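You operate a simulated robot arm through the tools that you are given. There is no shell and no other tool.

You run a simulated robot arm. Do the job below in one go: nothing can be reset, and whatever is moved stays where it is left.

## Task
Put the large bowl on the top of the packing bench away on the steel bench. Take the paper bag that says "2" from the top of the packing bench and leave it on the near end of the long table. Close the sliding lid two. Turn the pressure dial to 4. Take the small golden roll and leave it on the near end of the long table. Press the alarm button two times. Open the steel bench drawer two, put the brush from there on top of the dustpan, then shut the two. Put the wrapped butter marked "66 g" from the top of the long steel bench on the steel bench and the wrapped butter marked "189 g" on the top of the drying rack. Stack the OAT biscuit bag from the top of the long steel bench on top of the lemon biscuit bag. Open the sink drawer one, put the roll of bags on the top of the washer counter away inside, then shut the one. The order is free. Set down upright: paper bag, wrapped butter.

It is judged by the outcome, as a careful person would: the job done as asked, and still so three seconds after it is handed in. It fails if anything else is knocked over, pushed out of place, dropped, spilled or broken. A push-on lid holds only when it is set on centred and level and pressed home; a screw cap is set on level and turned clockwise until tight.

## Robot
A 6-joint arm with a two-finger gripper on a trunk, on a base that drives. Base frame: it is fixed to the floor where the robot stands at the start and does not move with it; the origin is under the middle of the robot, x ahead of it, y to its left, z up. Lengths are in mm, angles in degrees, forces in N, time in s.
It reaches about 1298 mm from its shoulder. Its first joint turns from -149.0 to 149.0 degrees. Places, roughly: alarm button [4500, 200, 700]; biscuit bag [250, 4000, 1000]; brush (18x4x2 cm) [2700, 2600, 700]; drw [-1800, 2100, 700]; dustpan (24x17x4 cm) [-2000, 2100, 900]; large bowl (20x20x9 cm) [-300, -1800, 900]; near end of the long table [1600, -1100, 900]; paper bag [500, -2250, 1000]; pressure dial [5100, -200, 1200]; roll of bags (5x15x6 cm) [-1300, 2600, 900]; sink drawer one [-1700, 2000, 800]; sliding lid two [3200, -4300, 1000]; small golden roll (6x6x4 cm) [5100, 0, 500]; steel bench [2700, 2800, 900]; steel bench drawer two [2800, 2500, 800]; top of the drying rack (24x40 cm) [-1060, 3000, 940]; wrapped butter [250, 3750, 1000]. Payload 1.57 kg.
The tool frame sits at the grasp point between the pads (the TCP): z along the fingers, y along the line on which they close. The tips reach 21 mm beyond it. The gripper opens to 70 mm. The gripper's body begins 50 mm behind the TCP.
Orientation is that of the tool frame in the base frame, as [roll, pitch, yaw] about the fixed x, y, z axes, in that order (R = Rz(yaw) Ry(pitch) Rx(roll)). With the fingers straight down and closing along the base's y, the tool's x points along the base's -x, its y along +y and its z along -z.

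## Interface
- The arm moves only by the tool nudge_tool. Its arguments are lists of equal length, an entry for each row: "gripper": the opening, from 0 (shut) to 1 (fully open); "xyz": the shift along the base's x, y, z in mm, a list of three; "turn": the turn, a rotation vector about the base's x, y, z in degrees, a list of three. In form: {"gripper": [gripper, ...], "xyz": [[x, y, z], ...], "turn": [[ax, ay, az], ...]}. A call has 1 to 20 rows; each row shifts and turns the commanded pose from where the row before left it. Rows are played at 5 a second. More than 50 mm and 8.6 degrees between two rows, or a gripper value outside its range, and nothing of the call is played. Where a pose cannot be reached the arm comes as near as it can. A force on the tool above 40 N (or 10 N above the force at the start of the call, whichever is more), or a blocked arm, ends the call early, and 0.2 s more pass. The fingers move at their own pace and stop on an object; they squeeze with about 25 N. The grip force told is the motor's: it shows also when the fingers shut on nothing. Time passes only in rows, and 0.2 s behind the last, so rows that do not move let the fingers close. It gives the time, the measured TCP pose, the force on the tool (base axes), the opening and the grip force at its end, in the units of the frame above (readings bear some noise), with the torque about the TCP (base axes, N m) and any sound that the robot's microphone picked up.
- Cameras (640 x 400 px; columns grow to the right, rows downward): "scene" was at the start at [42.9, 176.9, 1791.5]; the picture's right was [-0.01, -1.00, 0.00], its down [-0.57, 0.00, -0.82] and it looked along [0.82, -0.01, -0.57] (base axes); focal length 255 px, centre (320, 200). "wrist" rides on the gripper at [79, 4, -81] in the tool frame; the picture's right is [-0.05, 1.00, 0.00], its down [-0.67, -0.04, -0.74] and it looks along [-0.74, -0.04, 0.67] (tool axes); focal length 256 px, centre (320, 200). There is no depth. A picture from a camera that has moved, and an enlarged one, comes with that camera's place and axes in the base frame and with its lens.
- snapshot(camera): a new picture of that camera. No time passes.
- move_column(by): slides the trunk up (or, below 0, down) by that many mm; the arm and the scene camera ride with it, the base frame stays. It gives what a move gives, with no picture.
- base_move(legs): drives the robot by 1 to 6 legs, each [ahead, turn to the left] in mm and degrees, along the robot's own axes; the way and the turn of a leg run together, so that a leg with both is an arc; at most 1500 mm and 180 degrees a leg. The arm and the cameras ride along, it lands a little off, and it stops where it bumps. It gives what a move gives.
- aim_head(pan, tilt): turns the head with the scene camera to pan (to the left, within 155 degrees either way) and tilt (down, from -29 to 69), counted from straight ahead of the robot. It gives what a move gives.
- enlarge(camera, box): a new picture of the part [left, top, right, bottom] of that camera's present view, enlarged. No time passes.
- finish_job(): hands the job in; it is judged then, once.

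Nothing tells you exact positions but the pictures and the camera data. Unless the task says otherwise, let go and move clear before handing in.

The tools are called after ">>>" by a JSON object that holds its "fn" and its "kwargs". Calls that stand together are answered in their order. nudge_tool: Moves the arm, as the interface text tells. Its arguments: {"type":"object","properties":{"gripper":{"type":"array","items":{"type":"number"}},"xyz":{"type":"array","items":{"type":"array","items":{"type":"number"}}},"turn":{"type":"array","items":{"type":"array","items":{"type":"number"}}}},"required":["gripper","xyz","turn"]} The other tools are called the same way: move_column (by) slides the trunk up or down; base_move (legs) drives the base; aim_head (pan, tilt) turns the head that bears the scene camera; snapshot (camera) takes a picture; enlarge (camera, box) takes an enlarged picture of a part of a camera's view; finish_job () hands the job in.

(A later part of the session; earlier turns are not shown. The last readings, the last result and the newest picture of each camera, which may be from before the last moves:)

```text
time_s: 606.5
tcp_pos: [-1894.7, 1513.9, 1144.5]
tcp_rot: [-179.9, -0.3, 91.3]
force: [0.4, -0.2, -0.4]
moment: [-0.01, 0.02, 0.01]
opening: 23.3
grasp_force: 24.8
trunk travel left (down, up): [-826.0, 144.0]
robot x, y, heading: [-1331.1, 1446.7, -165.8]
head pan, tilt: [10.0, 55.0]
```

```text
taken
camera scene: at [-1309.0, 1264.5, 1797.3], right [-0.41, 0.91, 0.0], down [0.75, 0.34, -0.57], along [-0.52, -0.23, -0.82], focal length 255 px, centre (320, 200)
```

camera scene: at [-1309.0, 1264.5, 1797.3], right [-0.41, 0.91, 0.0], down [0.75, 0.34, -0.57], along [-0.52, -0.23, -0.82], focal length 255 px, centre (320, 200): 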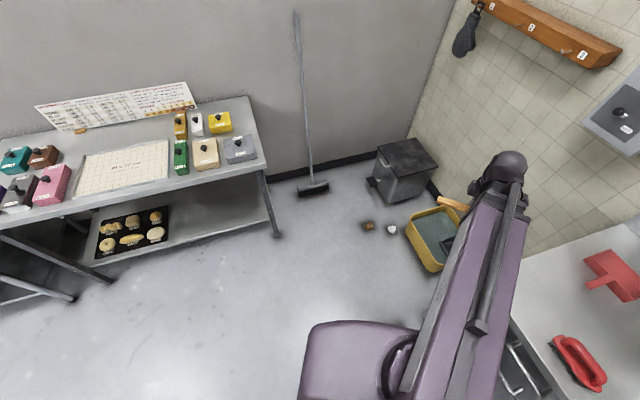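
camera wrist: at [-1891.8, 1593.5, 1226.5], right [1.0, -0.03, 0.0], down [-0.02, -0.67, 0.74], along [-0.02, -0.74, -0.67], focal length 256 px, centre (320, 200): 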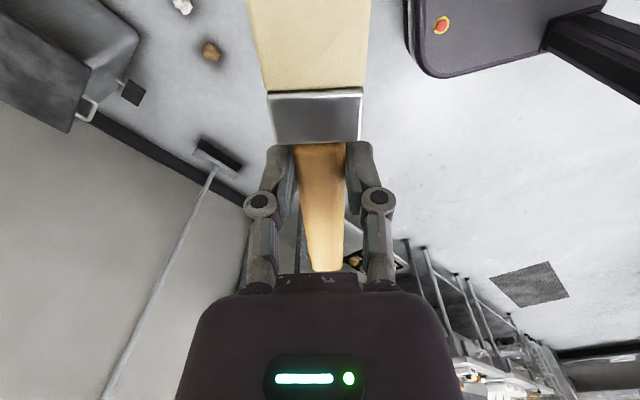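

I likely nudged up against the small yellow block on the floor; backing away from it, then turning to face the counter.

>>> {"fn": "base_move", "kwargs": {"legs": [[-170, 0], [0, -53]]}}

>>> {"fn": "aim_head", "kwargs": {"pan": 0, "tilt": 45}}

>>> {"fn": "snapshot", "kwargs": {"camera": "scene"}}

>>> {"fn": "snapshot", "kwargs": {"camera": "wrist"}}

```text
time_s: 611.7
tcp_pos: [-1447.5, 1977.6, 1144.6]
tcp_rot: [-179.8, -0.2, 38.2]
force: [0.0, 0.3, -1.1]
moment: [0.04, -0.01, 0.02]
opening: 23.1
grasp_force: 24.3
trunk travel left (down, up): [-826.0, 144.0]
robot x, y, heading: [-1140.7, 1511.1, 141.6]
head pan, tilt: [10.0, 55.0]
```

```text
time_s: 612.4
tcp_pos: [-1447.1, 1979.5, 1145.1]
tcp_rot: [-179.9, -0.2, 38.1]
force: [0.2, 0.3, -1.0]
moment: [-0.02, 0.03, 0.02]
opening: 22.7
grasp_force: 25.4
trunk travel left (down, up): [-826.0, 144.0]
robot x, y, heading: [-1137.9, 1509.7, 141.4]
head pan, tilt: [0.0, 45.0]
```

```text
taken
camera scene: at [-1273.7, 1400.5, 1810.8], right [0.62, 0.78, 0.0], down [0.55, -0.44, -0.71], along [-0.55, 0.44, -0.71], focal length 255 px, centre (320, 200)
```

scene: 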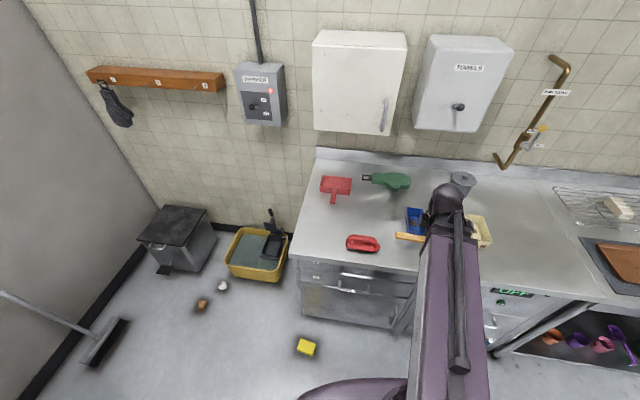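

```text
taken
camera wrist: at [-1381.0, 2024.9, 1226.5], right [0.58, -0.82, 0.0], down [-0.55, -0.39, 0.74], along [-0.61, -0.43, -0.67], focal length 256 px, centre (320, 200)
```

wrist: 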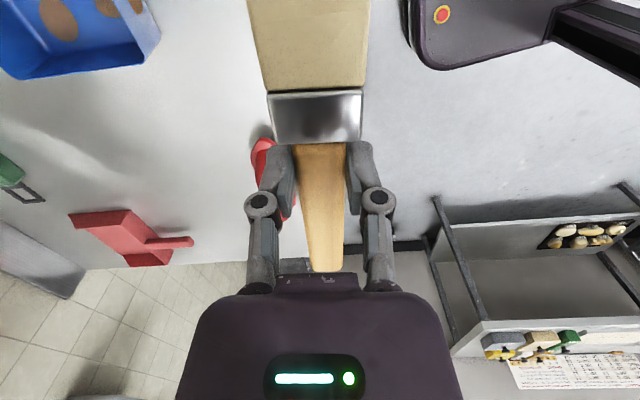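

The yellow block hasn't moved. Zooming on the dustpan.

>>> {"fn": "enlarge", "kwargs": {"camera": "scene", "box": [290, 150, 430, 250]}}

```text
4.00 times, centred on (360, 200) of scene
camera zoom: at [-1273.7, 1400.5, 1810.8], right [0.62, 0.78, 0.0], down [0.55, -0.44, -0.71], along [-0.55, 0.44, -0.71], focal length 1019 px, centre (160, 200)
```

zoom: 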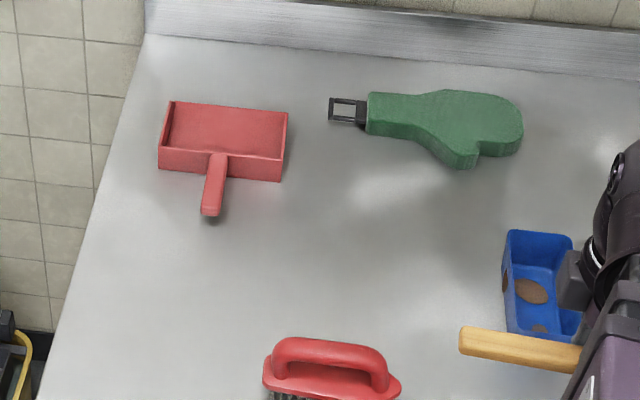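

Dustpan tray is at about (-2012, 2096), handle toward me. I'll lay the brush lengthwise: bristles in the tray, handle over the front wall. Moving there with a 93° turn.

>>> {"fn": "nudge_tool", "kwargs": {"gripper": [0, 0, 0, 0, 0, 0, 0, 0, 0, 0, 0, 0], "xyz": [[-45.2, 8, 0], [-45.2, 8, 0], [-45.2, 8, 0], [-45.2, 8, 0], [-45.2, 8, 0], [-45.2, 8, 0], [-45.2, 8, 0], [-45.2, 8, 0], [-45.2, 8, 0], [-45.2, 8, 0], [-45.2, 8, 0], [-45.2, 8, 0]], "turn": [[0, 0, 7.77], [0, 0, 7.77], [0, 0, 7.77], [0, 0, 7.77], [0, 0, 7.77], [0, 0, 7.77], [0, 0, 7.77], [0, 0, 7.77], [0, 0, 7.77], [0, 0, 7.77], [0, 0, 7.77], [0, 0, 7.77]]}}

>>> {"fn": "snapshot", "kwargs": {"camera": "wrist"}}

>>> {"fn": "enlarge", "kwargs": {"camera": "scene", "box": [290, 100, 430, 220]}}

```text
time_s: 614.7
tcp_pos: [-1907.9, 2056.4, 1143.9]
tcp_rot: [179.4, 0.5, 117.6]
force: [12.7, -8.4, 6.0]
moment: [1.38, 1.45, -0.72]
opening: 23.0
grasp_force: 24.8
trunk travel left (down, up): [-826.0, 144.0]
robot x, y, heading: [-1143.8, 1510.6, 141.3]
head pan, tilt: [0.0, 45.0]
stopped in row 11: the force on the tool passed its limit at 85 N (the readings are from after the stop); the commanded pose is now the measured one
```

```text
taken
camera wrist: at [-1941.8, 2130.2, 1225.9], right [0.91, 0.42, 0.01], down [0.27, -0.6, 0.75], along [0.32, -0.68, -0.66], focal length 256 px, centre (320, 200)
```

wrist: 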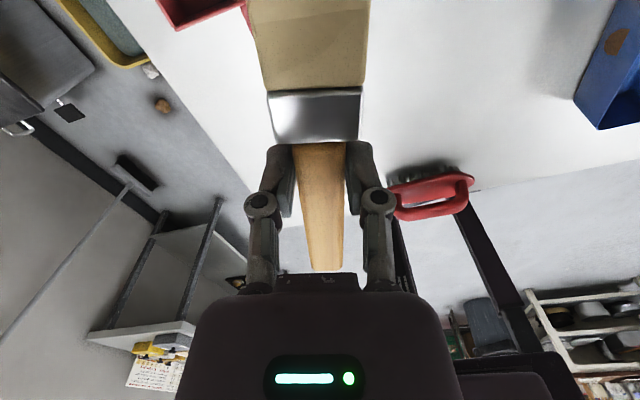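

```text
3.33 times, centred on (360, 160) of scene
camera zoom: at [-1274.2, 1399.8, 1810.9], right [0.62, 0.78, 0.0], down [0.55, -0.44, -0.71], along [-0.55, 0.44, -0.71], focal length 849 px, centre (187, 333)
```

zoom: 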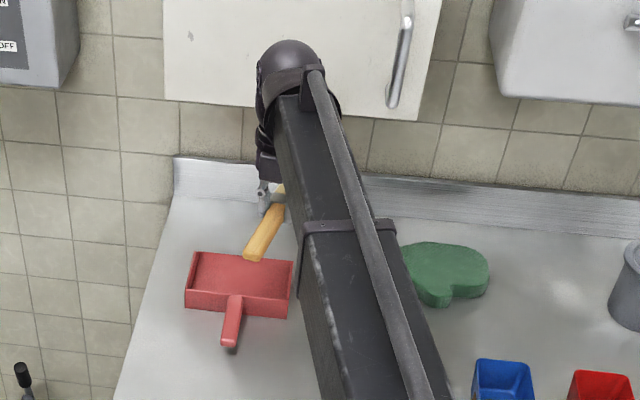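

The wrist touched the wall cabinet. Backing off, lowering below it, then moving in at a lower height.

>>> {"fn": "nudge_tool", "kwargs": {"gripper": [0, 0, 0], "xyz": [[34, -26, 0], [34, -26, 0], [34, -26, 0]], "turn": [[0, 0, 0], [0, 0, 0], [0, 0, 0]]}}

>>> {"fn": "move_column", "kwargs": {"by": -115}}

>>> {"fn": "enlarge", "kwargs": {"camera": "scene", "box": [290, 80, 430, 220]}}

>>> {"fn": "snapshot", "kwargs": {"camera": "wrist"}}

```text
time_s: 615.5
tcp_pos: [-1804.3, 1979.8, 1145.4]
tcp_rot: [179.6, 0.3, 117.7]
force: [0.7, -0.2, -1.0]
moment: [0.0, 0.0, -0.02]
opening: 23.2
grasp_force: 25.0
trunk travel left (down, up): [-826.0, 144.0]
robot x, y, heading: [-1139.4, 1513.4, 141.6]
head pan, tilt: [0.0, 45.0]
```

```text
time_s: 617.0
tcp_pos: [-1805.4, 1980.4, 1028.4]
tcp_rot: [179.4, 0.4, 117.8]
force: [-0.3, -0.1, -0.2]
moment: [0.01, 0.0, 0.01]
opening: 23.2
grasp_force: 25.1
trunk travel left (down, up): [-711.0, 259.0]
robot x, y, heading: [-1139.4, 1510.9, 141.5]
head pan, tilt: [0.0, 45.0]
```

```text
2.86 times, centred on (360, 150) of scene
camera zoom: at [-1274.3, 1400.3, 1695.8], right [0.62, 0.78, 0.0], down [0.55, -0.44, -0.71], along [-0.55, 0.44, -0.71], focal length 728 px, centre (206, 343)
```

zoom: 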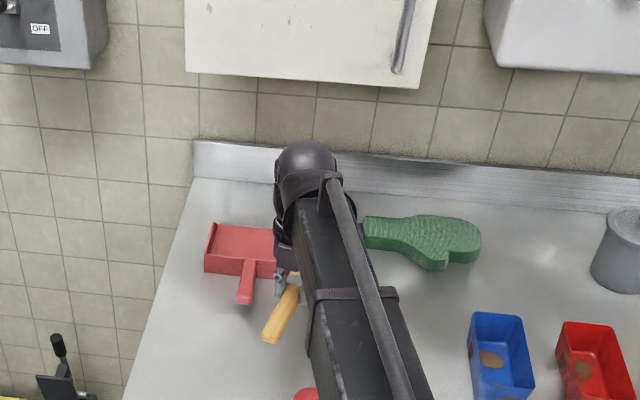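

```text
taken
camera wrist: at [-1840.0, 2053.8, 1110.6], right [0.91, 0.42, 0.01], down [0.27, -0.6, 0.75], along [0.32, -0.68, -0.66], focal length 256 px, centre (320, 200)
```

wrist: 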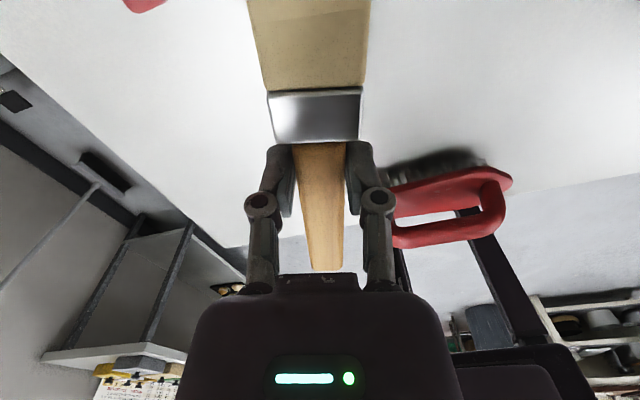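

The cabinet front is at about b≈2848 with its bottom near z 1250; I'll slip in with the TCP at ~990 so the wrist stays below it.

>>> {"fn": "nudge_tool", "kwargs": {"gripper": [0, 0, 0], "xyz": [[-31, 16, 0], [-31, 16, 0], [-30, 15, 0]], "turn": [[0, 0, 4.6], [0, 0, 4.6], [0, 0, 4.5]]}}

>>> {"fn": "move_column", "kwargs": {"by": -38}}

>>> {"fn": "nudge_tool", "kwargs": {"gripper": [0, 0, 0], "xyz": [[-30, 16, 0], [-30, 16, 0], [-30, 16, 0]], "turn": [[0, 0, 0], [0, 0, 0], [0, 0, 0]]}}

>>> {"fn": "enlarge", "kwargs": {"camera": "scene", "box": [290, 70, 430, 200]}}

>>> {"fn": "snapshot", "kwargs": {"camera": "wrist"}}

```text
time_s: 617.8
tcp_pos: [-1897.9, 2029.2, 1028.9]
tcp_rot: [179.5, 0.4, 131.6]
force: [-0.6, 0.3, 0.4]
moment: [-0.01, -0.02, 0.03]
opening: 23.1
grasp_force: 25.4
trunk travel left (down, up): [-711.0, 259.0]
robot x, y, heading: [-1142.2, 1512.8, 141.4]
head pan, tilt: [0.0, 45.0]
```

```text
time_s: 618.6
tcp_pos: [-1896.3, 2028.1, 991.7]
tcp_rot: [179.6, 0.4, 131.5]
force: [1.1, 0.0, -0.2]
moment: [0.01, -0.01, 0.02]
opening: 23.0
grasp_force: 24.9
trunk travel left (down, up): [-673.0, 297.0]
robot x, y, heading: [-1137.5, 1510.9, 141.2]
head pan, tilt: [0.0, 45.0]
```

```text
time_s: 619.4
tcp_pos: [-1990.5, 2078.3, 991.4]
tcp_rot: [179.6, 0.5, 131.7]
force: [0.7, 0.5, 0.3]
moment: [-0.01, 0.0, 0.0]
opening: 23.0
grasp_force: 25.0
trunk travel left (down, up): [-673.0, 297.0]
robot x, y, heading: [-1141.7, 1513.1, 141.3]
head pan, tilt: [0.0, 45.0]
```

```text
3.08 times, centred on (360, 135) of scene
camera zoom: at [-1275.0, 1400.7, 1657.7], right [0.62, 0.78, 0.0], down [0.55, -0.44, -0.71], along [-0.55, 0.44, -0.71], focal length 784 px, centre (197, 400)
```

zoom: 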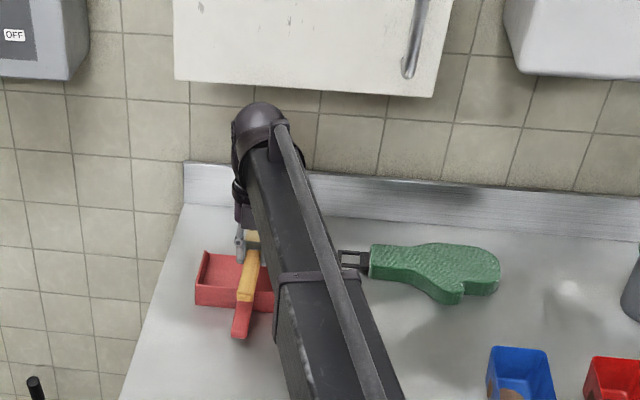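

```text
taken
camera wrist: at [-2039.8, 2140.6, 1072.0], right [0.78, 0.62, 0.01], down [0.41, -0.52, 0.75], along [0.47, -0.58, -0.66], focal length 256 px, centre (320, 200)
```

wrist: 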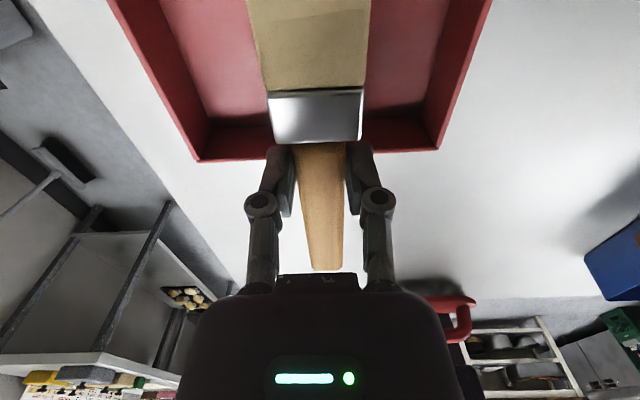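

The brush is centred over the dustpan. Lowering in small steps.

>>> {"fn": "move_column", "kwargs": {"by": -12}}

>>> {"fn": "move_column", "kwargs": {"by": -6}}

>>> {"fn": "move_column", "kwargs": {"by": -5}}

```text
time_s: 620.0
tcp_pos: [-1989.2, 2078.0, 980.5]
tcp_rot: [179.5, 0.6, 131.5]
force: [-0.1, 0.4, -0.1]
moment: [0.0, 0.0, -0.05]
opening: 23.2
grasp_force: 25.1
trunk travel left (down, up): [-661.0, 309.0]
robot x, y, heading: [-1142.6, 1513.3, 141.5]
head pan, tilt: [0.0, 45.0]
```

```text
time_s: 620.5
tcp_pos: [-1988.4, 2077.6, 972.9]
tcp_rot: [179.5, 0.5, 131.6]
force: [0.5, 0.1, -0.6]
moment: [-0.02, 0.0, -0.01]
opening: 23.3
grasp_force: 25.2
trunk travel left (down, up): [-655.0, 315.0]
robot x, y, heading: [-1142.7, 1511.5, 141.4]
head pan, tilt: [0.0, 45.0]
```

```text
time_s: 621.1
tcp_pos: [-1988.5, 2077.7, 968.7]
tcp_rot: [179.5, 0.4, 131.4]
force: [0.2, -1.3, -0.6]
moment: [0.0, -0.04, -0.02]
opening: 23.2
grasp_force: 25.0
trunk travel left (down, up): [-650.0, 320.0]
robot x, y, heading: [-1140.6, 1514.3, 141.0]
head pan, tilt: [0.0, 45.0]
```

>>> {"fn": "move_column", "kwargs": {"by": -5}}

>>> {"fn": "move_column", "kwargs": {"by": -4}}

>>> {"fn": "snapshot", "kwargs": {"camera": "wrist"}}

```text
time_s: 621.6
tcp_pos: [-1988.3, 2076.4, 962.9]
tcp_rot: [179.5, 0.5, 131.4]
force: [-0.2, -0.1, -0.7]
moment: [0.0, 0.0, 0.01]
opening: 22.9
grasp_force: 24.7
trunk travel left (down, up): [-645.0, 325.0]
robot x, y, heading: [-1139.2, 1511.0, 141.3]
head pan, tilt: [0.0, 45.0]
```

```text
time_s: 622.2
tcp_pos: [-1987.6, 2075.8, 960.7]
tcp_rot: [179.5, 0.5, 131.5]
force: [-2.7, 1.9, 15.8]
moment: [-0.27, -0.16, -0.05]
opening: 22.8
grasp_force: 24.5
trunk travel left (down, up): [-641.0, 329.0]
robot x, y, heading: [-1139.5, 1512.4, 141.4]
head pan, tilt: [0.0, 45.0]
```

```text
taken
camera wrist: at [-2038.3, 2139.5, 1042.1], right [0.78, 0.62, 0.01], down [0.41, -0.52, 0.75], along [0.47, -0.58, -0.66], focal length 256 px, centre (320, 200)
```

wrist: 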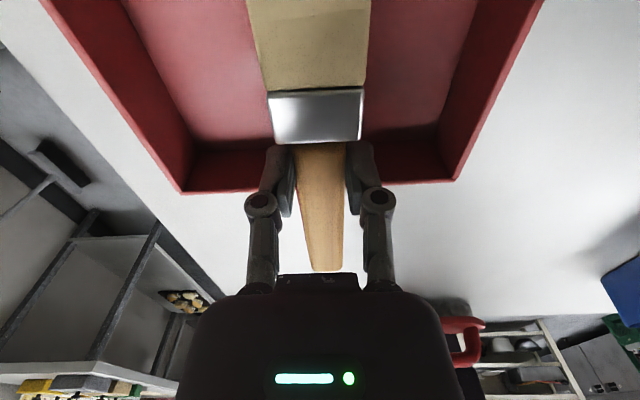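

Brush touches the dustpan wall. Releasing, raising slightly, then withdrawing toward me before going up.

>>> {"fn": "nudge_tool", "kwargs": {"gripper": [0.4, 0.5, 0.7, 1, 1], "xyz": [[0, 0, 0], [0, 0, 0], [0, 0, 0], [0, 0, 0], [0, 0, 0]], "turn": [[0, 0, 0], [0, 0, 0], [0, 0, 0], [0, 0, 0], [0, 0, 0]]}}

>>> {"fn": "move_column", "kwargs": {"by": 32}}

>>> {"fn": "snapshot", "kwargs": {"camera": "wrist"}}

>>> {"fn": "enlarge", "kwargs": {"camera": "scene", "box": [290, 70, 430, 200]}}

```text
time_s: 623.4
tcp_pos: [-1988.9, 2076.7, 959.6]
tcp_rot: [179.6, 0.5, 131.5]
force: [0.5, 0.1, -0.5]
moment: [0.02, 0.02, 0.0]
opening: 69.9
grasp_force: 0.1
trunk travel left (down, up): [-641.0, 329.0]
robot x, y, heading: [-1136.7, 1509.1, 141.2]
head pan, tilt: [0.0, 45.0]
```

```text
time_s: 624.1
tcp_pos: [-1988.3, 2077.2, 990.6]
tcp_rot: [179.6, 0.6, 131.4]
force: [0.4, -0.8, -0.5]
moment: [-0.01, -0.03, -0.03]
opening: 70.1
grasp_force: 0.1
trunk travel left (down, up): [-673.0, 297.0]
robot x, y, heading: [-1143.0, 1510.4, 141.3]
head pan, tilt: [0.0, 45.0]
```

```text
taken
camera wrist: at [-2039.0, 2140.0, 1072.4], right [0.78, 0.62, 0.01], down [0.41, -0.52, 0.75], along [0.47, -0.58, -0.66], focal length 256 px, centre (320, 200)
```

wrist: 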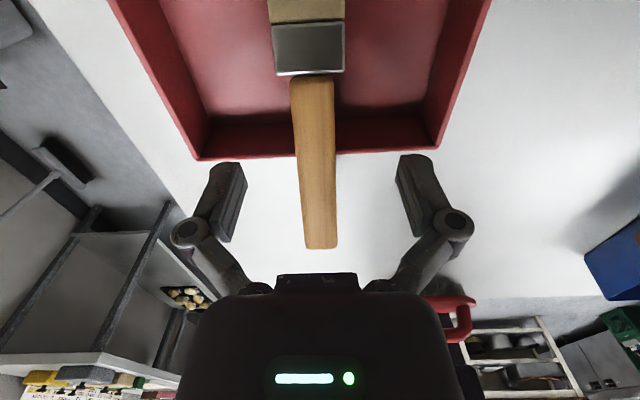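

```text
3.08 times, centred on (360, 135) of scene
camera zoom: at [-1274.6, 1400.4, 1657.8], right [0.62, 0.78, 0.0], down [0.55, -0.44, -0.71], along [-0.55, 0.44, -0.71], focal length 784 px, centre (197, 400)
```

zoom: 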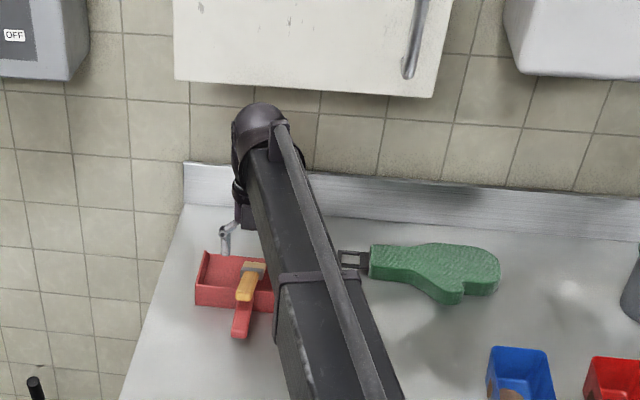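

The brush lies in the dustpan. Withdrawing along the handle and raising.

>>> {"fn": "nudge_tool", "kwargs": {"gripper": [1, 1, 1, 1, 1], "xyz": [[26, -29, 0], [26, -29, 0], [26, -29, 0], [26, -29, 0], [26, -29, 0]], "turn": [[0, 0, 0], [0, 0, 0], [0, 0, 0], [0, 0, 0], [0, 0, 0]]}}

>>> {"fn": "move_column", "kwargs": {"by": 160}}

>>> {"fn": "nudge_tool", "kwargs": {"gripper": [1, 1, 1, 1, 1], "xyz": [[38, -25, 0], [38, -25, 0], [38, -25, 0], [38, -25, 0], [38, -25, 0]], "turn": [[0, 0, 0], [0, 0, 0], [0, 0, 0], [0, 0, 0], [0, 0, 0]]}}

>>> {"fn": "enlarge", "kwargs": {"camera": "scene", "box": [290, 120, 430, 250]}}

```text
time_s: 625.3
tcp_pos: [-1857.3, 1931.2, 992.2]
tcp_rot: [179.5, 0.5, 131.5]
force: [-0.8, -0.1, 0.5]
moment: [0.01, -0.03, -0.01]
opening: 69.7
grasp_force: 0.0
trunk travel left (down, up): [-673.0, 297.0]
robot x, y, heading: [-1140.6, 1509.7, 141.6]
head pan, tilt: [0.0, 45.0]
```

```text
time_s: 627.2
tcp_pos: [-1857.8, 1930.0, 1151.6]
tcp_rot: [179.6, 0.5, 131.5]
force: [-0.1, 0.7, 1.6]
moment: [0.03, 0.0, 0.0]
opening: 70.1
grasp_force: 0.1
trunk travel left (down, up): [-833.0, 137.0]
robot x, y, heading: [-1136.3, 1514.2, 141.2]
head pan, tilt: [0.0, 45.0]
```

```text
time_s: 628.4
tcp_pos: [-1667.7, 1804.8, 1151.8]
tcp_rot: [179.5, 0.4, 131.4]
force: [-0.9, -0.1, -0.9]
moment: [0.01, 0.0, 0.0]
opening: 69.9
grasp_force: 0.1
trunk travel left (down, up): [-833.0, 137.0]
robot x, y, heading: [-1143.0, 1511.4, 141.5]
head pan, tilt: [0.0, 45.0]
```

```text
3.08 times, centred on (360, 185) of scene
camera zoom: at [-1273.2, 1399.5, 1817.8], right [0.62, 0.78, 0.0], down [0.55, -0.44, -0.71], along [-0.55, 0.44, -0.71], focal length 784 px, centre (197, 246)
```

zoom: 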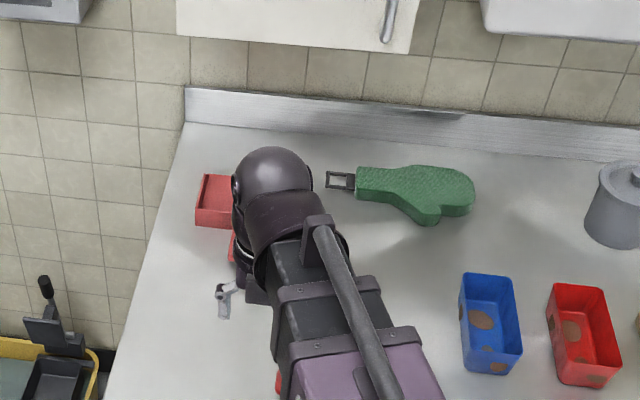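

All good here. Driving back to the steel bench to shut drawer two.

>>> {"fn": "base_move", "kwargs": {"legs": [[0, -138.8], [1414, 0], [1414, 0], [0, 39]]}}

>>> {"fn": "nudge_tool", "kwargs": {"gripper": [0, 0, 0, 0, 0, 0, 0, 0, 0, 0], "xyz": [[0, 0, 0], [0, 0, 0], [0, 0, 0], [0, 0, 0], [0, 0, 0], [0, 0, 0], [0, 0, 0], [0, 0, 0], [0, 0, 0], [0, 0, 0]], "turn": [[0, 0, -8], [0, 0, -8], [0, 0, -8], [0, 0, -8], [0, 0, -8], [0, 0, -8], [0, 0, -8], [0, 0, -8], [0, 0, -8], [0, 0, -8]]}}

>>> {"fn": "snapshot", "kwargs": {"camera": "scene"}}

```text
time_s: 656.8
tcp_pos: [2143.7, 2004.2, 1151.6]
tcp_rot: [179.4, 0.4, 28.3]
force: [0.0, 0.0, -0.1]
moment: [-0.02, 0.04, 0.03]
opening: 69.9
grasp_force: 0.2
trunk travel left (down, up): [-833.0, 137.0]
robot x, y, heading: [1723.6, 1570.3, 37.3]
head pan, tilt: [0.0, 45.0]
```

```text
time_s: 659.0
tcp_pos: [2145.3, 2003.9, 1152.7]
tcp_rot: [179.6, 0.4, -51.9]
force: [-0.5, 0.0, 0.7]
moment: [-0.01, 0.01, 0.02]
opening: 0.2
grasp_force: 24.9
trunk travel left (down, up): [-833.0, 137.0]
robot x, y, heading: [1727.4, 1575.2, 37.7]
head pan, tilt: [0.0, 45.0]
```

```text
taken
camera scene: at [1649.6, 1728.6, 1817.8], right [0.61, -0.79, 0.0], down [-0.56, -0.43, -0.71], along [0.56, 0.43, -0.71], focal length 255 px, centre (320, 200)
```

scene: 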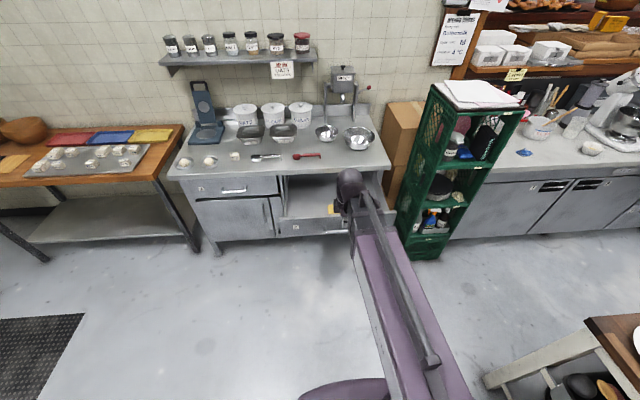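

In position. Pitching the closed gripper horizontal and lowering to handle height.

>>> {"fn": "nudge_tool", "kwargs": {"gripper": [0, 0, 0, 0, 0, 0, 0, 0, 0, 0, 0], "xyz": [[14, -15, 0], [0, 0, 4], [0, 0, 8], [0, 0, 12], [0, 0, 16], [0, 0, 18], [0, 0, 20], [0, 0, 22], [0, 0, 24], [0, 0, 26], [0, 0, 28]], "turn": [[0, 0, 3.7], [5.67, -6.33, 0], [5.67, -6.33, 0], [5.67, -6.33, 0], [5.67, -6.33, 0], [5.67, -6.33, 0], [5.67, -6.33, 0], [5.67, -6.33, 0], [5.67, -6.33, 0], [5.67, -6.33, 0], [5.67, -6.33, 0]]}}

>>> {"fn": "move_column", "kwargs": {"by": -300}}

>>> {"fn": "move_column", "kwargs": {"by": -220}}

>>> {"fn": "snapshot", "kwargs": {"camera": "wrist"}}

>>> {"fn": "enlarge", "kwargs": {"camera": "scene", "box": [250, 60, 430, 180]}}

```text
time_s: 661.4
tcp_pos: [2244.5, 2073.9, 1320.7]
tcp_rot: [-95.3, -0.1, -47.7]
force: [0.6, 0.8, -0.4]
moment: [0.03, 0.0, 0.0]
opening: 0.1
grasp_force: 25.1
out of reach, approached as far as the arm can: row 3, 4, 5, 6, 7, 8, 9, 10, 11
trunk travel left (down, up): [-833.0, 137.0]
robot x, y, heading: [1723.1, 1570.9, 37.7]
head pan, tilt: [0.0, 45.0]
```

```text
time_s: 664.4
tcp_pos: [2243.5, 2073.8, 1019.2]
tcp_rot: [-95.5, 0.1, -47.7]
force: [0.0, -0.7, -0.3]
moment: [0.02, 0.01, 0.01]
opening: 0.0
grasp_force: 25.0
trunk travel left (down, up): [-533.0, 437.0]
robot x, y, heading: [1722.8, 1573.7, 37.6]
head pan, tilt: [0.0, 45.0]
```

```text
time_s: 666.7
tcp_pos: [2243.6, 2074.5, 800.7]
tcp_rot: [-95.5, -0.1, -47.7]
force: [0.3, 0.2, 0.7]
moment: [0.0, 0.0, 0.02]
opening: 0.0
grasp_force: 25.1
trunk travel left (down, up): [-313.0, 657.0]
robot x, y, heading: [1724.4, 1569.8, 37.9]
head pan, tilt: [0.0, 45.0]
```

```text
taken
camera wrist: at [2237.6, 1961.3, 804.0], right [-0.11, -0.03, -0.99], down [-0.99, 0.0, 0.11], along [-0.01, 1.0, -0.02], focal length 256 px, centre (320, 200)
```

wrist: 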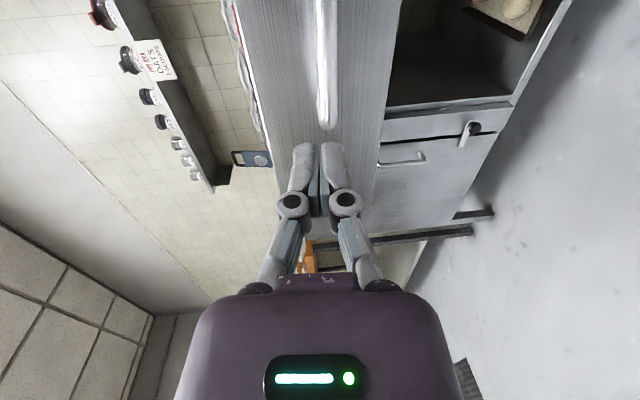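

```text
3.33 times, centred on (340, 120) of scene
camera zoom: at [1649.7, 1728.6, 1297.8], right [0.61, -0.79, 0.0], down [-0.56, -0.43, -0.71], along [0.56, 0.43, -0.71], focal length 849 px, centre (253, 467)
```

zoom: 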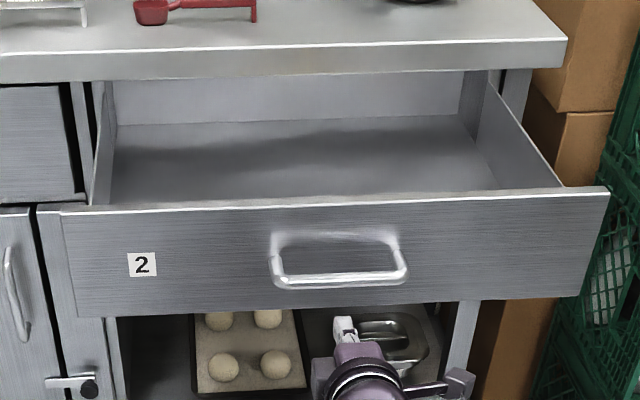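

Handle is dead ahead, ~14 mm lower. Lowering and pushing the drawer shut.

>>> {"fn": "move_column", "kwargs": {"by": -14}}

>>> {"fn": "nudge_tool", "kwargs": {"gripper": [0, 0, 0, 0, 0, 0, 0, 0, 0, 0, 0, 0, 0], "xyz": [[22.4, 20, 0], [22.4, 20, 0], [22.4, 20, 0], [22.4, 20, 0], [22.4, 20, 0], [22.4, 20, 0], [22.4, 20, 0], [22.4, 20, 0], [22.4, 20, 0], [22.4, 20, 0], [22.4, 20, 0], [22.4, 20, 0], [22.4, 20, 0]], "turn": [[0, 0, 0], [0, 0, 0], [0, 0, 0], [0, 0, 0], [0, 0, 0], [0, 0, 0], [0, 0, 0], [0, 0, 0], [0, 0, 0], [0, 0, 0], [0, 0, 0], [0, 0, 0], [0, 0, 0]]}}

>>> {"fn": "snapshot", "kwargs": {"camera": "scene"}}

>>> {"fn": "snapshot", "kwargs": {"camera": "wrist"}}

```text
time_s: 667.4
tcp_pos: [2245.0, 2073.6, 786.0]
tcp_rot: [-95.5, 0.0, -47.7]
force: [0.1, 0.3, -0.4]
moment: [0.03, -0.02, 0.0]
opening: 0.0
grasp_force: 25.1
trunk travel left (down, up): [-299.0, 671.0]
robot x, y, heading: [1725.8, 1572.4, 37.4]
head pan, tilt: [0.0, 45.0]
```

```text
time_s: 670.2
tcp_pos: [2535.4, 2332.9, 784.8]
tcp_rot: [-95.4, 0.0, -47.7]
force: [0.3, 0.9, 0.2]
moment: [0.01, 0.0, 0.01]
opening: 0.1
grasp_force: 29.4
trunk travel left (down, up): [-299.0, 671.0]
robot x, y, heading: [1726.9, 1570.9, 37.6]
head pan, tilt: [0.0, 45.0]
```

```text
taken
camera scene: at [1649.7, 1728.7, 1283.7], right [0.61, -0.79, 0.0], down [-0.56, -0.43, -0.71], along [0.56, 0.43, -0.71], focal length 255 px, centre (320, 200)
```

scene: 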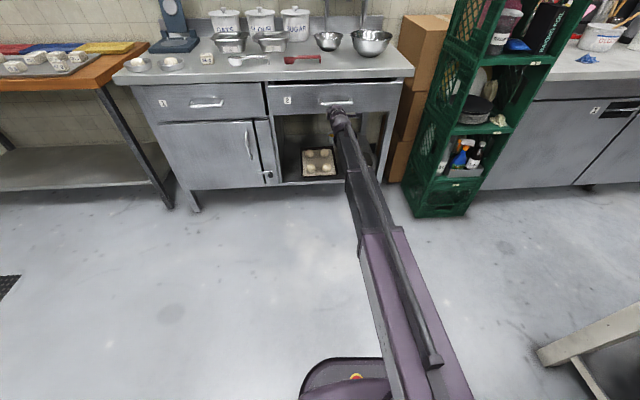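

```text
taken
camera wrist: at [2529.0, 2220.1, 790.1], right [-0.1, -0.02, -0.99], down [-0.99, 0.0, 0.1], along [-0.01, 1.0, -0.02], focal length 256 px, centre (320, 200)
```

wrist: 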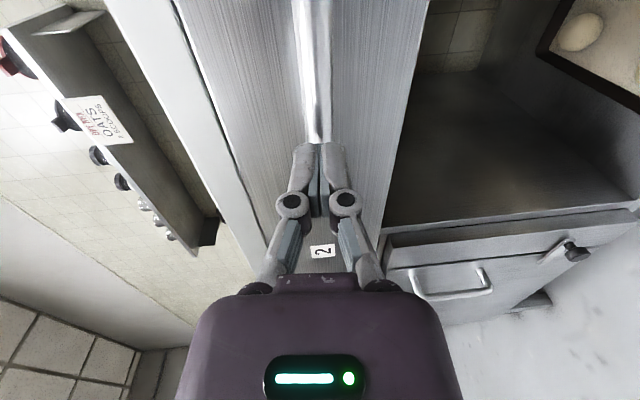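

>>> {"fn": "nudge_tool", "kwargs": {"gripper": [0, 0, 0, 0, 0, 0, 0], "xyz": [[8, 7, 0], [8, 7, 0], [8, 7, 0], [8, 7, 0], [6, 5.4, 0], [6, 5.4, 0], [6, 5.4, 0]], "turn": [[0, 0, 0], [0, 0, 0], [0, 0, 0], [0, 0, 0], [0, 0, 0], [0, 0, 0], [0, 0, 0]]}}

>>> {"fn": "snapshot", "kwargs": {"camera": "wrist"}}

```text
time_s: 671.8
tcp_pos: [2583.4, 2375.2, 786.4]
tcp_rot: [-95.5, -0.2, -47.7]
force: [-24.2, -20.8, -6.6]
moment: [-0.21, 0.14, 0.27]
opening: 0.0
grasp_force: 28.1
trunk travel left (down, up): [-299.0, 671.0]
robot x, y, heading: [1727.0, 1572.0, 37.3]
head pan, tilt: [0.0, 45.0]
```

```text
taken
camera wrist: at [2575.8, 2262.5, 790.9], right [-0.11, -0.03, -0.99], down [-0.99, 0.0, 0.11], along [-0.01, 1.0, -0.03], focal length 256 px, centre (320, 200)
```

wrist: 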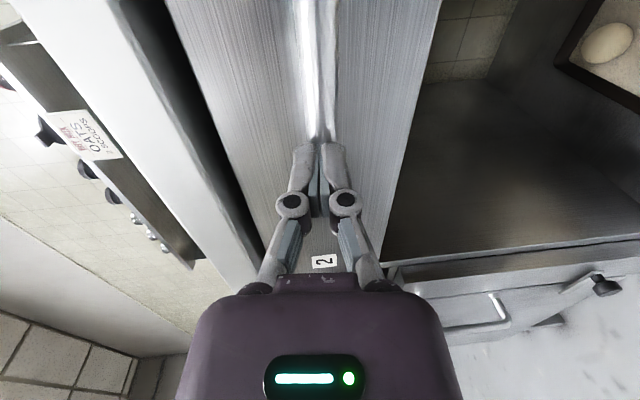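

At the stop (32 N). Backing off and verifying it is flush.

>>> {"fn": "nudge_tool", "kwargs": {"gripper": [0, 0, 0, 0, 0, 0], "xyz": [[-33, -29.5, 0], [-33, -29.5, 0], [-33, -29.5, 0], [-33, -29.5, 0], [-33, -29.5, 0], [-33, -29.5, 0]], "turn": [[0, 0, 0], [0, 0, 0], [0, 0, 0], [0, 0, 0], [0, 0, 0], [0, 0, 0]]}}

>>> {"fn": "move_column", "kwargs": {"by": 400}}

>>> {"fn": "enlarge", "kwargs": {"camera": "scene", "box": [150, 140, 410, 270]}}

```text
time_s: 673.2
tcp_pos: [2388.6, 2200.5, 785.5]
tcp_rot: [-95.5, 0.0, -47.8]
force: [0.3, -0.1, -0.2]
moment: [0.04, 0.01, 0.04]
opening: 0.0
grasp_force: 28.7
trunk travel left (down, up): [-299.0, 671.0]
robot x, y, heading: [1724.1, 1576.2, 37.7]
head pan, tilt: [0.0, 45.0]
```

```text
time_s: 677.0
tcp_pos: [2388.3, 2200.5, 1185.3]
tcp_rot: [-95.6, -0.1, -47.6]
force: [-0.1, 0.1, -0.1]
moment: [-0.03, 0.03, -0.02]
opening: 0.0
grasp_force: 28.6
trunk travel left (down, up): [-699.0, 271.0]
robot x, y, heading: [1726.0, 1572.2, 37.5]
head pan, tilt: [0.0, 45.0]
```

```text
2.46 times, centred on (280, 205) of scene
camera zoom: at [1649.7, 1728.7, 1683.7], right [0.61, -0.79, 0.0], down [-0.56, -0.43, -0.71], along [0.56, 0.43, -0.71], focal length 627 px, centre (418, 188)
```

zoom: 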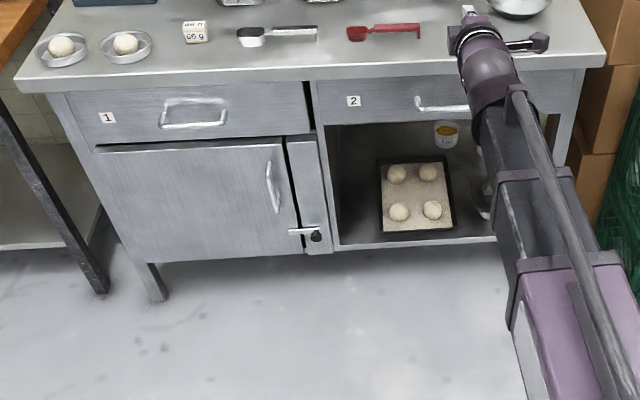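

Drawer two is flush shut. Restoring the tool, retracting and driving down the aisle toward the far machine (dial, button, golden roll).

>>> {"fn": "nudge_tool", "kwargs": {"gripper": [0, 0, 0, 0, 0, 0, 0, 0, 0, 0, 0, 0, 0, 0], "xyz": [[-35, -32, 0], [-35, -32, 0], [-35, -32, 0], [-35, -32, 0], [0, 0, -28], [0, 0, -26], [0, 0, -24], [0, 0, -22], [0, 0, -20], [0, 0, -18], [0, 0, -16], [0, 0, -12], [0, 0, -8], [0, 0, -4]], "turn": [[0, 0, 0], [0, 0, 0], [0, 0, 0], [0, 0, 0], [-5.64, 6.3, 0], [-5.64, 6.3, 0], [-5.64, 6.3, 0], [-5.64, 6.3, 0], [-5.64, 6.3, 0], [-5.64, 6.3, 0], [-5.64, 6.3, 0], [-5.64, 6.3, 0], [-5.64, 6.3, 0], [-5.64, 6.3, 0]]}}

>>> {"fn": "move_column", "kwargs": {"by": 150}}

>>> {"fn": "base_move", "kwargs": {"legs": [[0, -21], [745, 0], [0, -64.6], [400, 0]]}}

>>> {"fn": "aim_head", "kwargs": {"pan": 0, "tilt": 25}}

>>> {"fn": "snapshot", "kwargs": {"camera": "scene"}}

```text
time_s: 680.0
tcp_pos: [2250.4, 2071.6, 1017.2]
tcp_rot: [179.7, 0.5, -48.1]
force: [-0.1, -0.8, 0.3]
moment: [-0.03, -0.01, -0.03]
opening: 0.1
grasp_force: 28.6
out of reach, approached as far as the arm can: row 12, 14
trunk travel left (down, up): [-699.0, 271.0]
robot x, y, heading: [1726.4, 1569.0, 37.5]
head pan, tilt: [0.0, 45.0]
```

```text
time_s: 681.7
tcp_pos: [2248.8, 2072.1, 1167.4]
tcp_rot: [179.9, 0.5, -48.2]
force: [-0.5, -0.1, 0.4]
moment: [0.01, 0.05, -0.04]
opening: 0.2
grasp_force: 28.6
trunk travel left (down, up): [-849.0, 121.0]
robot x, y, heading: [1724.9, 1572.7, 37.6]
head pan, tilt: [0.0, 45.0]
```

```text
time_s: 686.7
tcp_pos: [2876.1, 1991.3, 1167.5]
tcp_rot: [179.2, 0.6, -71.0]
force: [-4.2, -1.4, 0.7]
moment: [0.2, -0.35, -0.39]
opening: 0.0
grasp_force: 28.5
trunk travel left (down, up): [-849.0, 121.0]
robot x, y, heading: [2214.8, 1722.0, 16.2]
head pan, tilt: [0.0, 45.0]
stopped in leg 2: the force on the tool passed its limit at 103 N (the readings are from after the stop); the commanded pose is now the measured one
```

```text
time_s: 687.5
tcp_pos: [2876.4, 1989.7, 1166.9]
tcp_rot: [179.1, 0.7, -70.9]
force: [-7.7, -2.3, -4.3]
moment: [0.68, -0.66, -0.86]
opening: 0.0
grasp_force: 28.6
trunk travel left (down, up): [-849.0, 121.0]
robot x, y, heading: [2212.0, 1719.3, 16.0]
head pan, tilt: [0.0, 25.0]
```

```text
taken
camera scene: at [2209.7, 1895.1, 1864.3], right [0.28, -0.96, 0.0], down [-0.41, -0.12, -0.91], along [0.87, 0.25, -0.42], focal length 255 px, centre (320, 200)
```

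scene: 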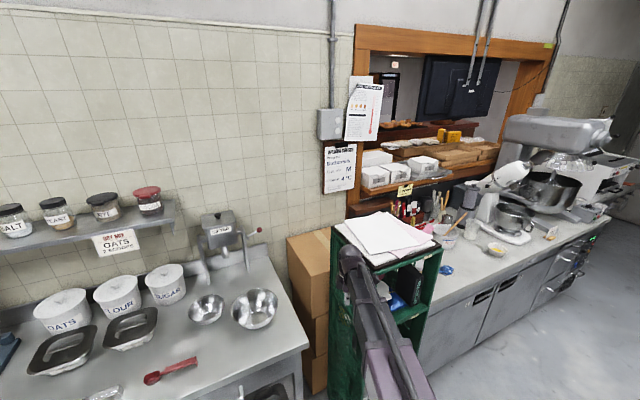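

The gripper bumped the green crate stack while driving. Backing up and checking nothing was displaced.

>>> {"fn": "base_move", "kwargs": {"legs": [[-250, 0]]}}

>>> {"fn": "aim_head", "kwargs": {"pan": -10, "tilt": 35}}

>>> {"fn": "snapshot", "kwargs": {"camera": "scene"}}

>>> {"fn": "snapshot", "kwargs": {"camera": "wrist"}}

```text
time_s: 689.6
tcp_pos: [2632.1, 1919.8, 1167.9]
tcp_rot: [179.2, 0.7, -70.8]
force: [0.2, 0.0, 0.8]
moment: [0.01, -0.05, 0.05]
opening: 0.0
grasp_force: 28.7
trunk travel left (down, up): [-849.0, 121.0]
robot x, y, heading: [1969.7, 1647.9, 16.1]
head pan, tilt: [0.0, 25.0]
```

```text
time_s: 690.4
tcp_pos: [2634.1, 1919.4, 1167.7]
tcp_rot: [179.2, 0.8, -71.0]
force: [0.1, 0.0, 0.1]
moment: [0.01, -0.01, 0.0]
opening: 0.0
grasp_force: 28.5
trunk travel left (down, up): [-849.0, 121.0]
robot x, y, heading: [1967.6, 1646.7, 16.3]
head pan, tilt: [-10.0, 35.0]
```

```text
taken
camera scene: at [1966.5, 1808.3, 1848.6], right [0.11, -0.99, 0.0], down [-0.57, -0.06, -0.82], along [0.81, 0.09, -0.57], focal length 255 px, centre (320, 200)
```

scene: 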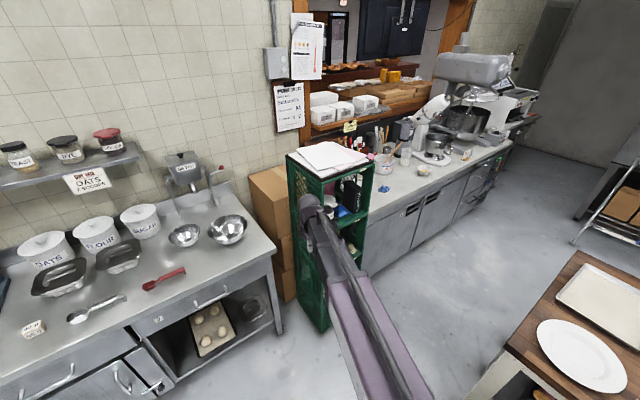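

```text
taken
camera wrist: at [2656.9, 1843.5, 1248.3], right [-0.96, -0.28, 0.02], down [-0.17, 0.64, 0.75], along [-0.22, 0.72, -0.66], focal length 256 px, centre (320, 200)
```

wrist: 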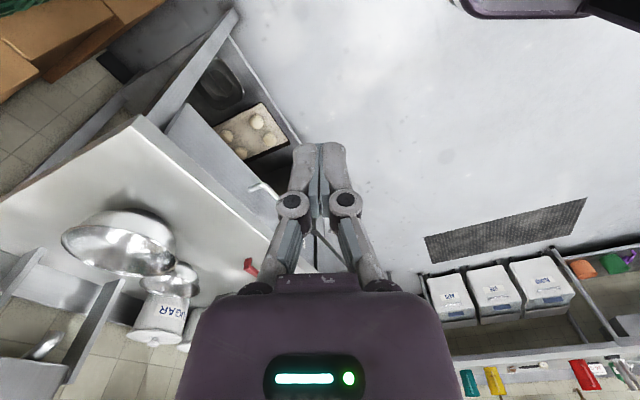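

The crate stack looks undisturbed. Retracting and raising the arm fully, then taking a diagonal into the aisle clear of the crates.

>>> {"fn": "nudge_tool", "kwargs": {"gripper": [0, 0, 0, 0, 0], "xyz": [[-39, -14, 0], [-39, -14, 0], [-39, -14, 0], [-39, -14, 0], [-35, -14, 0]], "turn": [[0, 0, 0], [0, 0, 0], [0, 0, 0], [0, 0, 0], [0, 0, 0]]}}

>>> {"fn": "move_column", "kwargs": {"by": 118}}

>>> {"fn": "base_move", "kwargs": {"legs": [[0, -36.3], [924, 0], [0, -28]]}}

>>> {"fn": "aim_head", "kwargs": {"pan": 0, "tilt": 30}}

>>> {"fn": "snapshot", "kwargs": {"camera": "scene"}}

```text
time_s: 691.5
tcp_pos: [2460.9, 1857.2, 1167.0]
tcp_rot: [179.1, 0.7, -70.9]
force: [0.1, -0.5, 0.5]
moment: [0.0, 0.02, 0.03]
opening: 0.3
grasp_force: 28.8
out of reach, approached as far as the arm can: row 5
trunk travel left (down, up): [-849.0, 121.0]
robot x, y, heading: [1969.2, 1646.6, 16.2]
head pan, tilt: [-10.0, 35.0]
```

```text
time_s: 693.0
tcp_pos: [2462.2, 1855.3, 1285.2]
tcp_rot: [179.1, 0.7, -70.9]
force: [-0.5, -0.6, -0.6]
moment: [-0.02, 0.02, -0.02]
opening: 0.2
grasp_force: 28.2
trunk travel left (down, up): [-967.0, 3.0]
robot x, y, heading: [1968.0, 1646.6, 16.3]
head pan, tilt: [-10.0, 35.0]
```

```text
time_s: 703.3
tcp_pos: [3235.7, 1000.6, 1285.1]
tcp_rot: [179.1, 0.6, -135.0]
force: [0.0, 0.2, -0.1]
moment: [-0.05, 0.0, 0.04]
opening: 0.0
grasp_force: 28.6
trunk travel left (down, up): [-967.0, 3.0]
robot x, y, heading: [2820.4, 1342.0, -47.5]
head pan, tilt: [-10.0, 35.0]
```

```text
time_s: 704.0
tcp_pos: [3233.5, 997.3, 1285.0]
tcp_rot: [178.9, 0.7, -134.9]
force: [-0.1, -1.0, -0.4]
moment: [0.0, 0.01, 0.02]
opening: 0.2
grasp_force: 28.8
trunk travel left (down, up): [-967.0, 3.0]
robot x, y, heading: [2823.5, 1341.2, -47.3]
head pan, tilt: [0.0, 30.0]
```

```text
taken
camera scene: at [2976.8, 1420.2, 1974.4], right [-0.74, -0.68, 0.0], down [-0.34, 0.37, -0.87], along [0.59, -0.64, -0.5], focal length 255 px, centre (320, 200)
```

scene: 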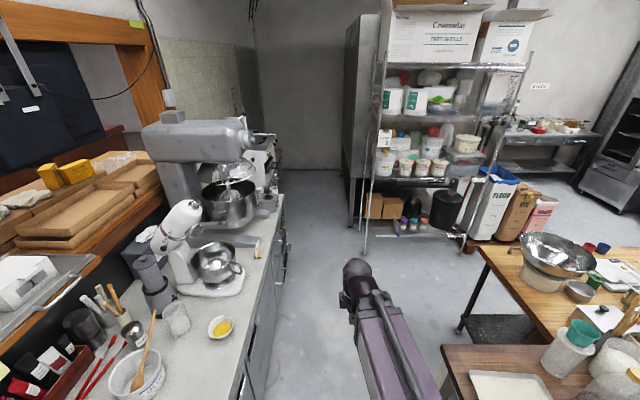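

The aisle is clear ahead. Driving forward and looking toward the white machine.

>>> {"fn": "base_move", "kwargs": {"legs": [[1150, -0.8]]}}

>>> {"fn": "aim_head", "kwargs": {"pan": 35, "tilt": 35}}

>>> {"fn": "snapshot", "kwargs": {"camera": "scene"}}

>>> {"fn": "aim_head", "kwargs": {"pan": 60, "tilt": 45}}

>>> {"fn": "snapshot", "kwargs": {"camera": "scene"}}

```text
time_s: 711.2
tcp_pos: [4028.5, 173.5, 1286.1]
tcp_rot: [179.0, 0.7, -133.4]
force: [0.6, 0.1, 0.1]
moment: [-0.02, 0.01, -0.04]
opening: 0.0
grasp_force: 28.5
trunk travel left (down, up): [-967.0, 3.0]
robot x, y, heading: [3608.3, 501.6, -45.6]
head pan, tilt: [0.0, 30.0]
```

```text
time_s: 712.2
tcp_pos: [4030.1, 173.7, 1285.4]
tcp_rot: [179.0, 0.8, -133.4]
force: [-1.2, 0.0, -0.5]
moment: [-0.01, -0.01, -0.01]
opening: 0.1
grasp_force: 28.8
trunk travel left (down, up): [-967.0, 3.0]
robot x, y, heading: [3609.4, 505.9, -45.8]
head pan, tilt: [35.0, 35.0]
```

```text
taken
camera scene: at [3785.5, 637.9, 1966.6], right [-0.19, -0.98, 0.0], down [-0.56, 0.11, -0.82], along [0.8, -0.16, -0.57], focal length 255 px, centre (320, 200)
```

scene: 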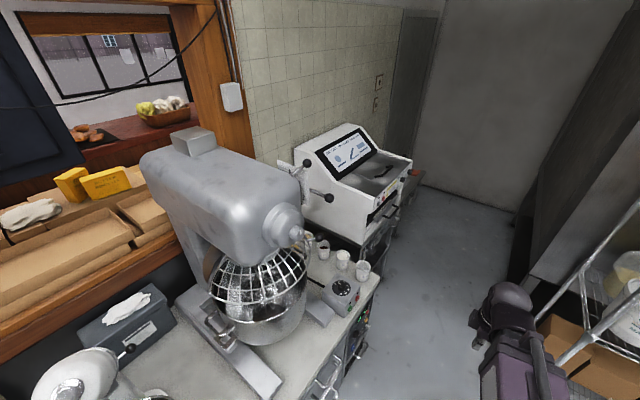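

```text
time_s: 713.1
tcp_pos: [4029.6, 173.3, 1286.3]
tcp_rot: [179.0, 0.6, -133.4]
force: [1.1, -0.5, -0.1]
moment: [-0.02, 0.0, -0.01]
opening: 0.0
grasp_force: 28.4
trunk travel left (down, up): [-967.0, 3.0]
robot x, y, heading: [3607.0, 505.9, -45.7]
head pan, tilt: [60.0, 45.0]
```

```text
taken
camera scene: at [3778.0, 674.4, 1951.8], right [0.24, -0.97, 0.0], down [-0.69, -0.17, -0.71], along [0.69, 0.17, -0.71], focal length 255 px, centre (320, 200)
```

scene: 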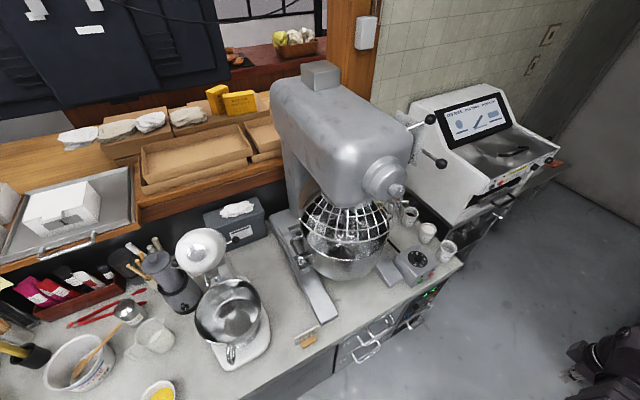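

I can see the white machine beyond the big mixer. Advancing further, then viewing its front.

>>> {"fn": "base_move", "kwargs": {"legs": [[0, -3.5], [620, 0]]}}

>>> {"fn": "aim_head", "kwargs": {"pan": 70, "tilt": 40}}

>>> {"fn": "snapshot", "kwargs": {"camera": "scene"}}

>>> {"fn": "aim_head", "kwargs": {"pan": 30, "tilt": 50}}

>>> {"fn": "snapshot", "kwargs": {"camera": "scene"}}

```text
time_s: 717.8
tcp_pos: [4422.0, -328.9, 1285.9]
tcp_rot: [179.0, 0.7, -136.6]
force: [-0.5, 0.0, 0.4]
moment: [0.04, 0.0, -0.02]
opening: 0.1
grasp_force: 28.5
trunk travel left (down, up): [-967.0, 3.0]
robot x, y, heading: [4019.8, 28.5, -49.5]
head pan, tilt: [60.0, 45.0]
```

```text
time_s: 718.5
tcp_pos: [4420.4, -328.7, 1285.8]
tcp_rot: [179.0, 0.7, -136.8]
force: [-0.2, 0.0, 0.0]
moment: [0.01, 0.04, 0.01]
opening: 0.0
grasp_force: 28.5
trunk travel left (down, up): [-967.0, 3.0]
robot x, y, heading: [4017.5, 27.1, -49.7]
head pan, tilt: [70.0, 40.0]
```

```text
taken
camera scene: at [4199.3, 201.4, 1959.0], right [0.35, -0.94, 0.0], down [-0.6, -0.23, -0.77], along [0.72, 0.27, -0.64], focal length 255 px, centre (320, 200)
```

scene: 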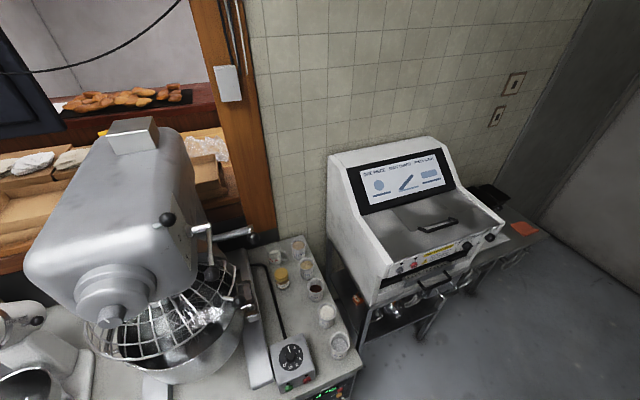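

```text
time_s: 719.6
tcp_pos: [4421.4, -328.0, 1284.6]
tcp_rot: [179.0, 0.7, -136.8]
force: [-0.7, 0.5, 0.4]
moment: [-0.04, -0.03, -0.02]
opening: 0.0
grasp_force: 28.7
trunk travel left (down, up): [-967.0, 3.0]
robot x, y, heading: [4018.8, 26.3, -49.8]
head pan, tilt: [30.0, 50.0]
```

```text
taken
camera scene: at [4192.4, 145.9, 1944.9], right [-0.33, -0.94, 0.0], down [-0.72, 0.25, -0.64], along [0.61, -0.21, -0.77], focal length 255 px, centre (320, 200)
```

scene: 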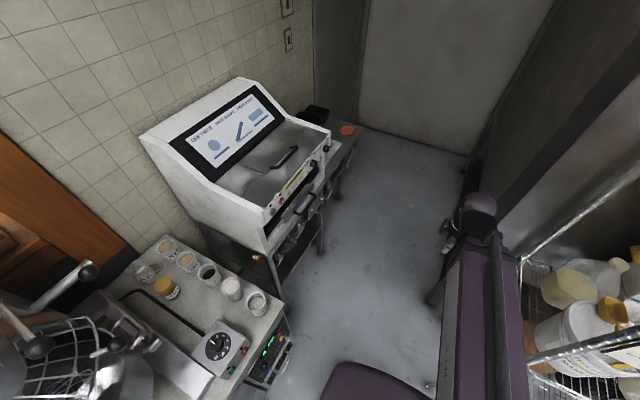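

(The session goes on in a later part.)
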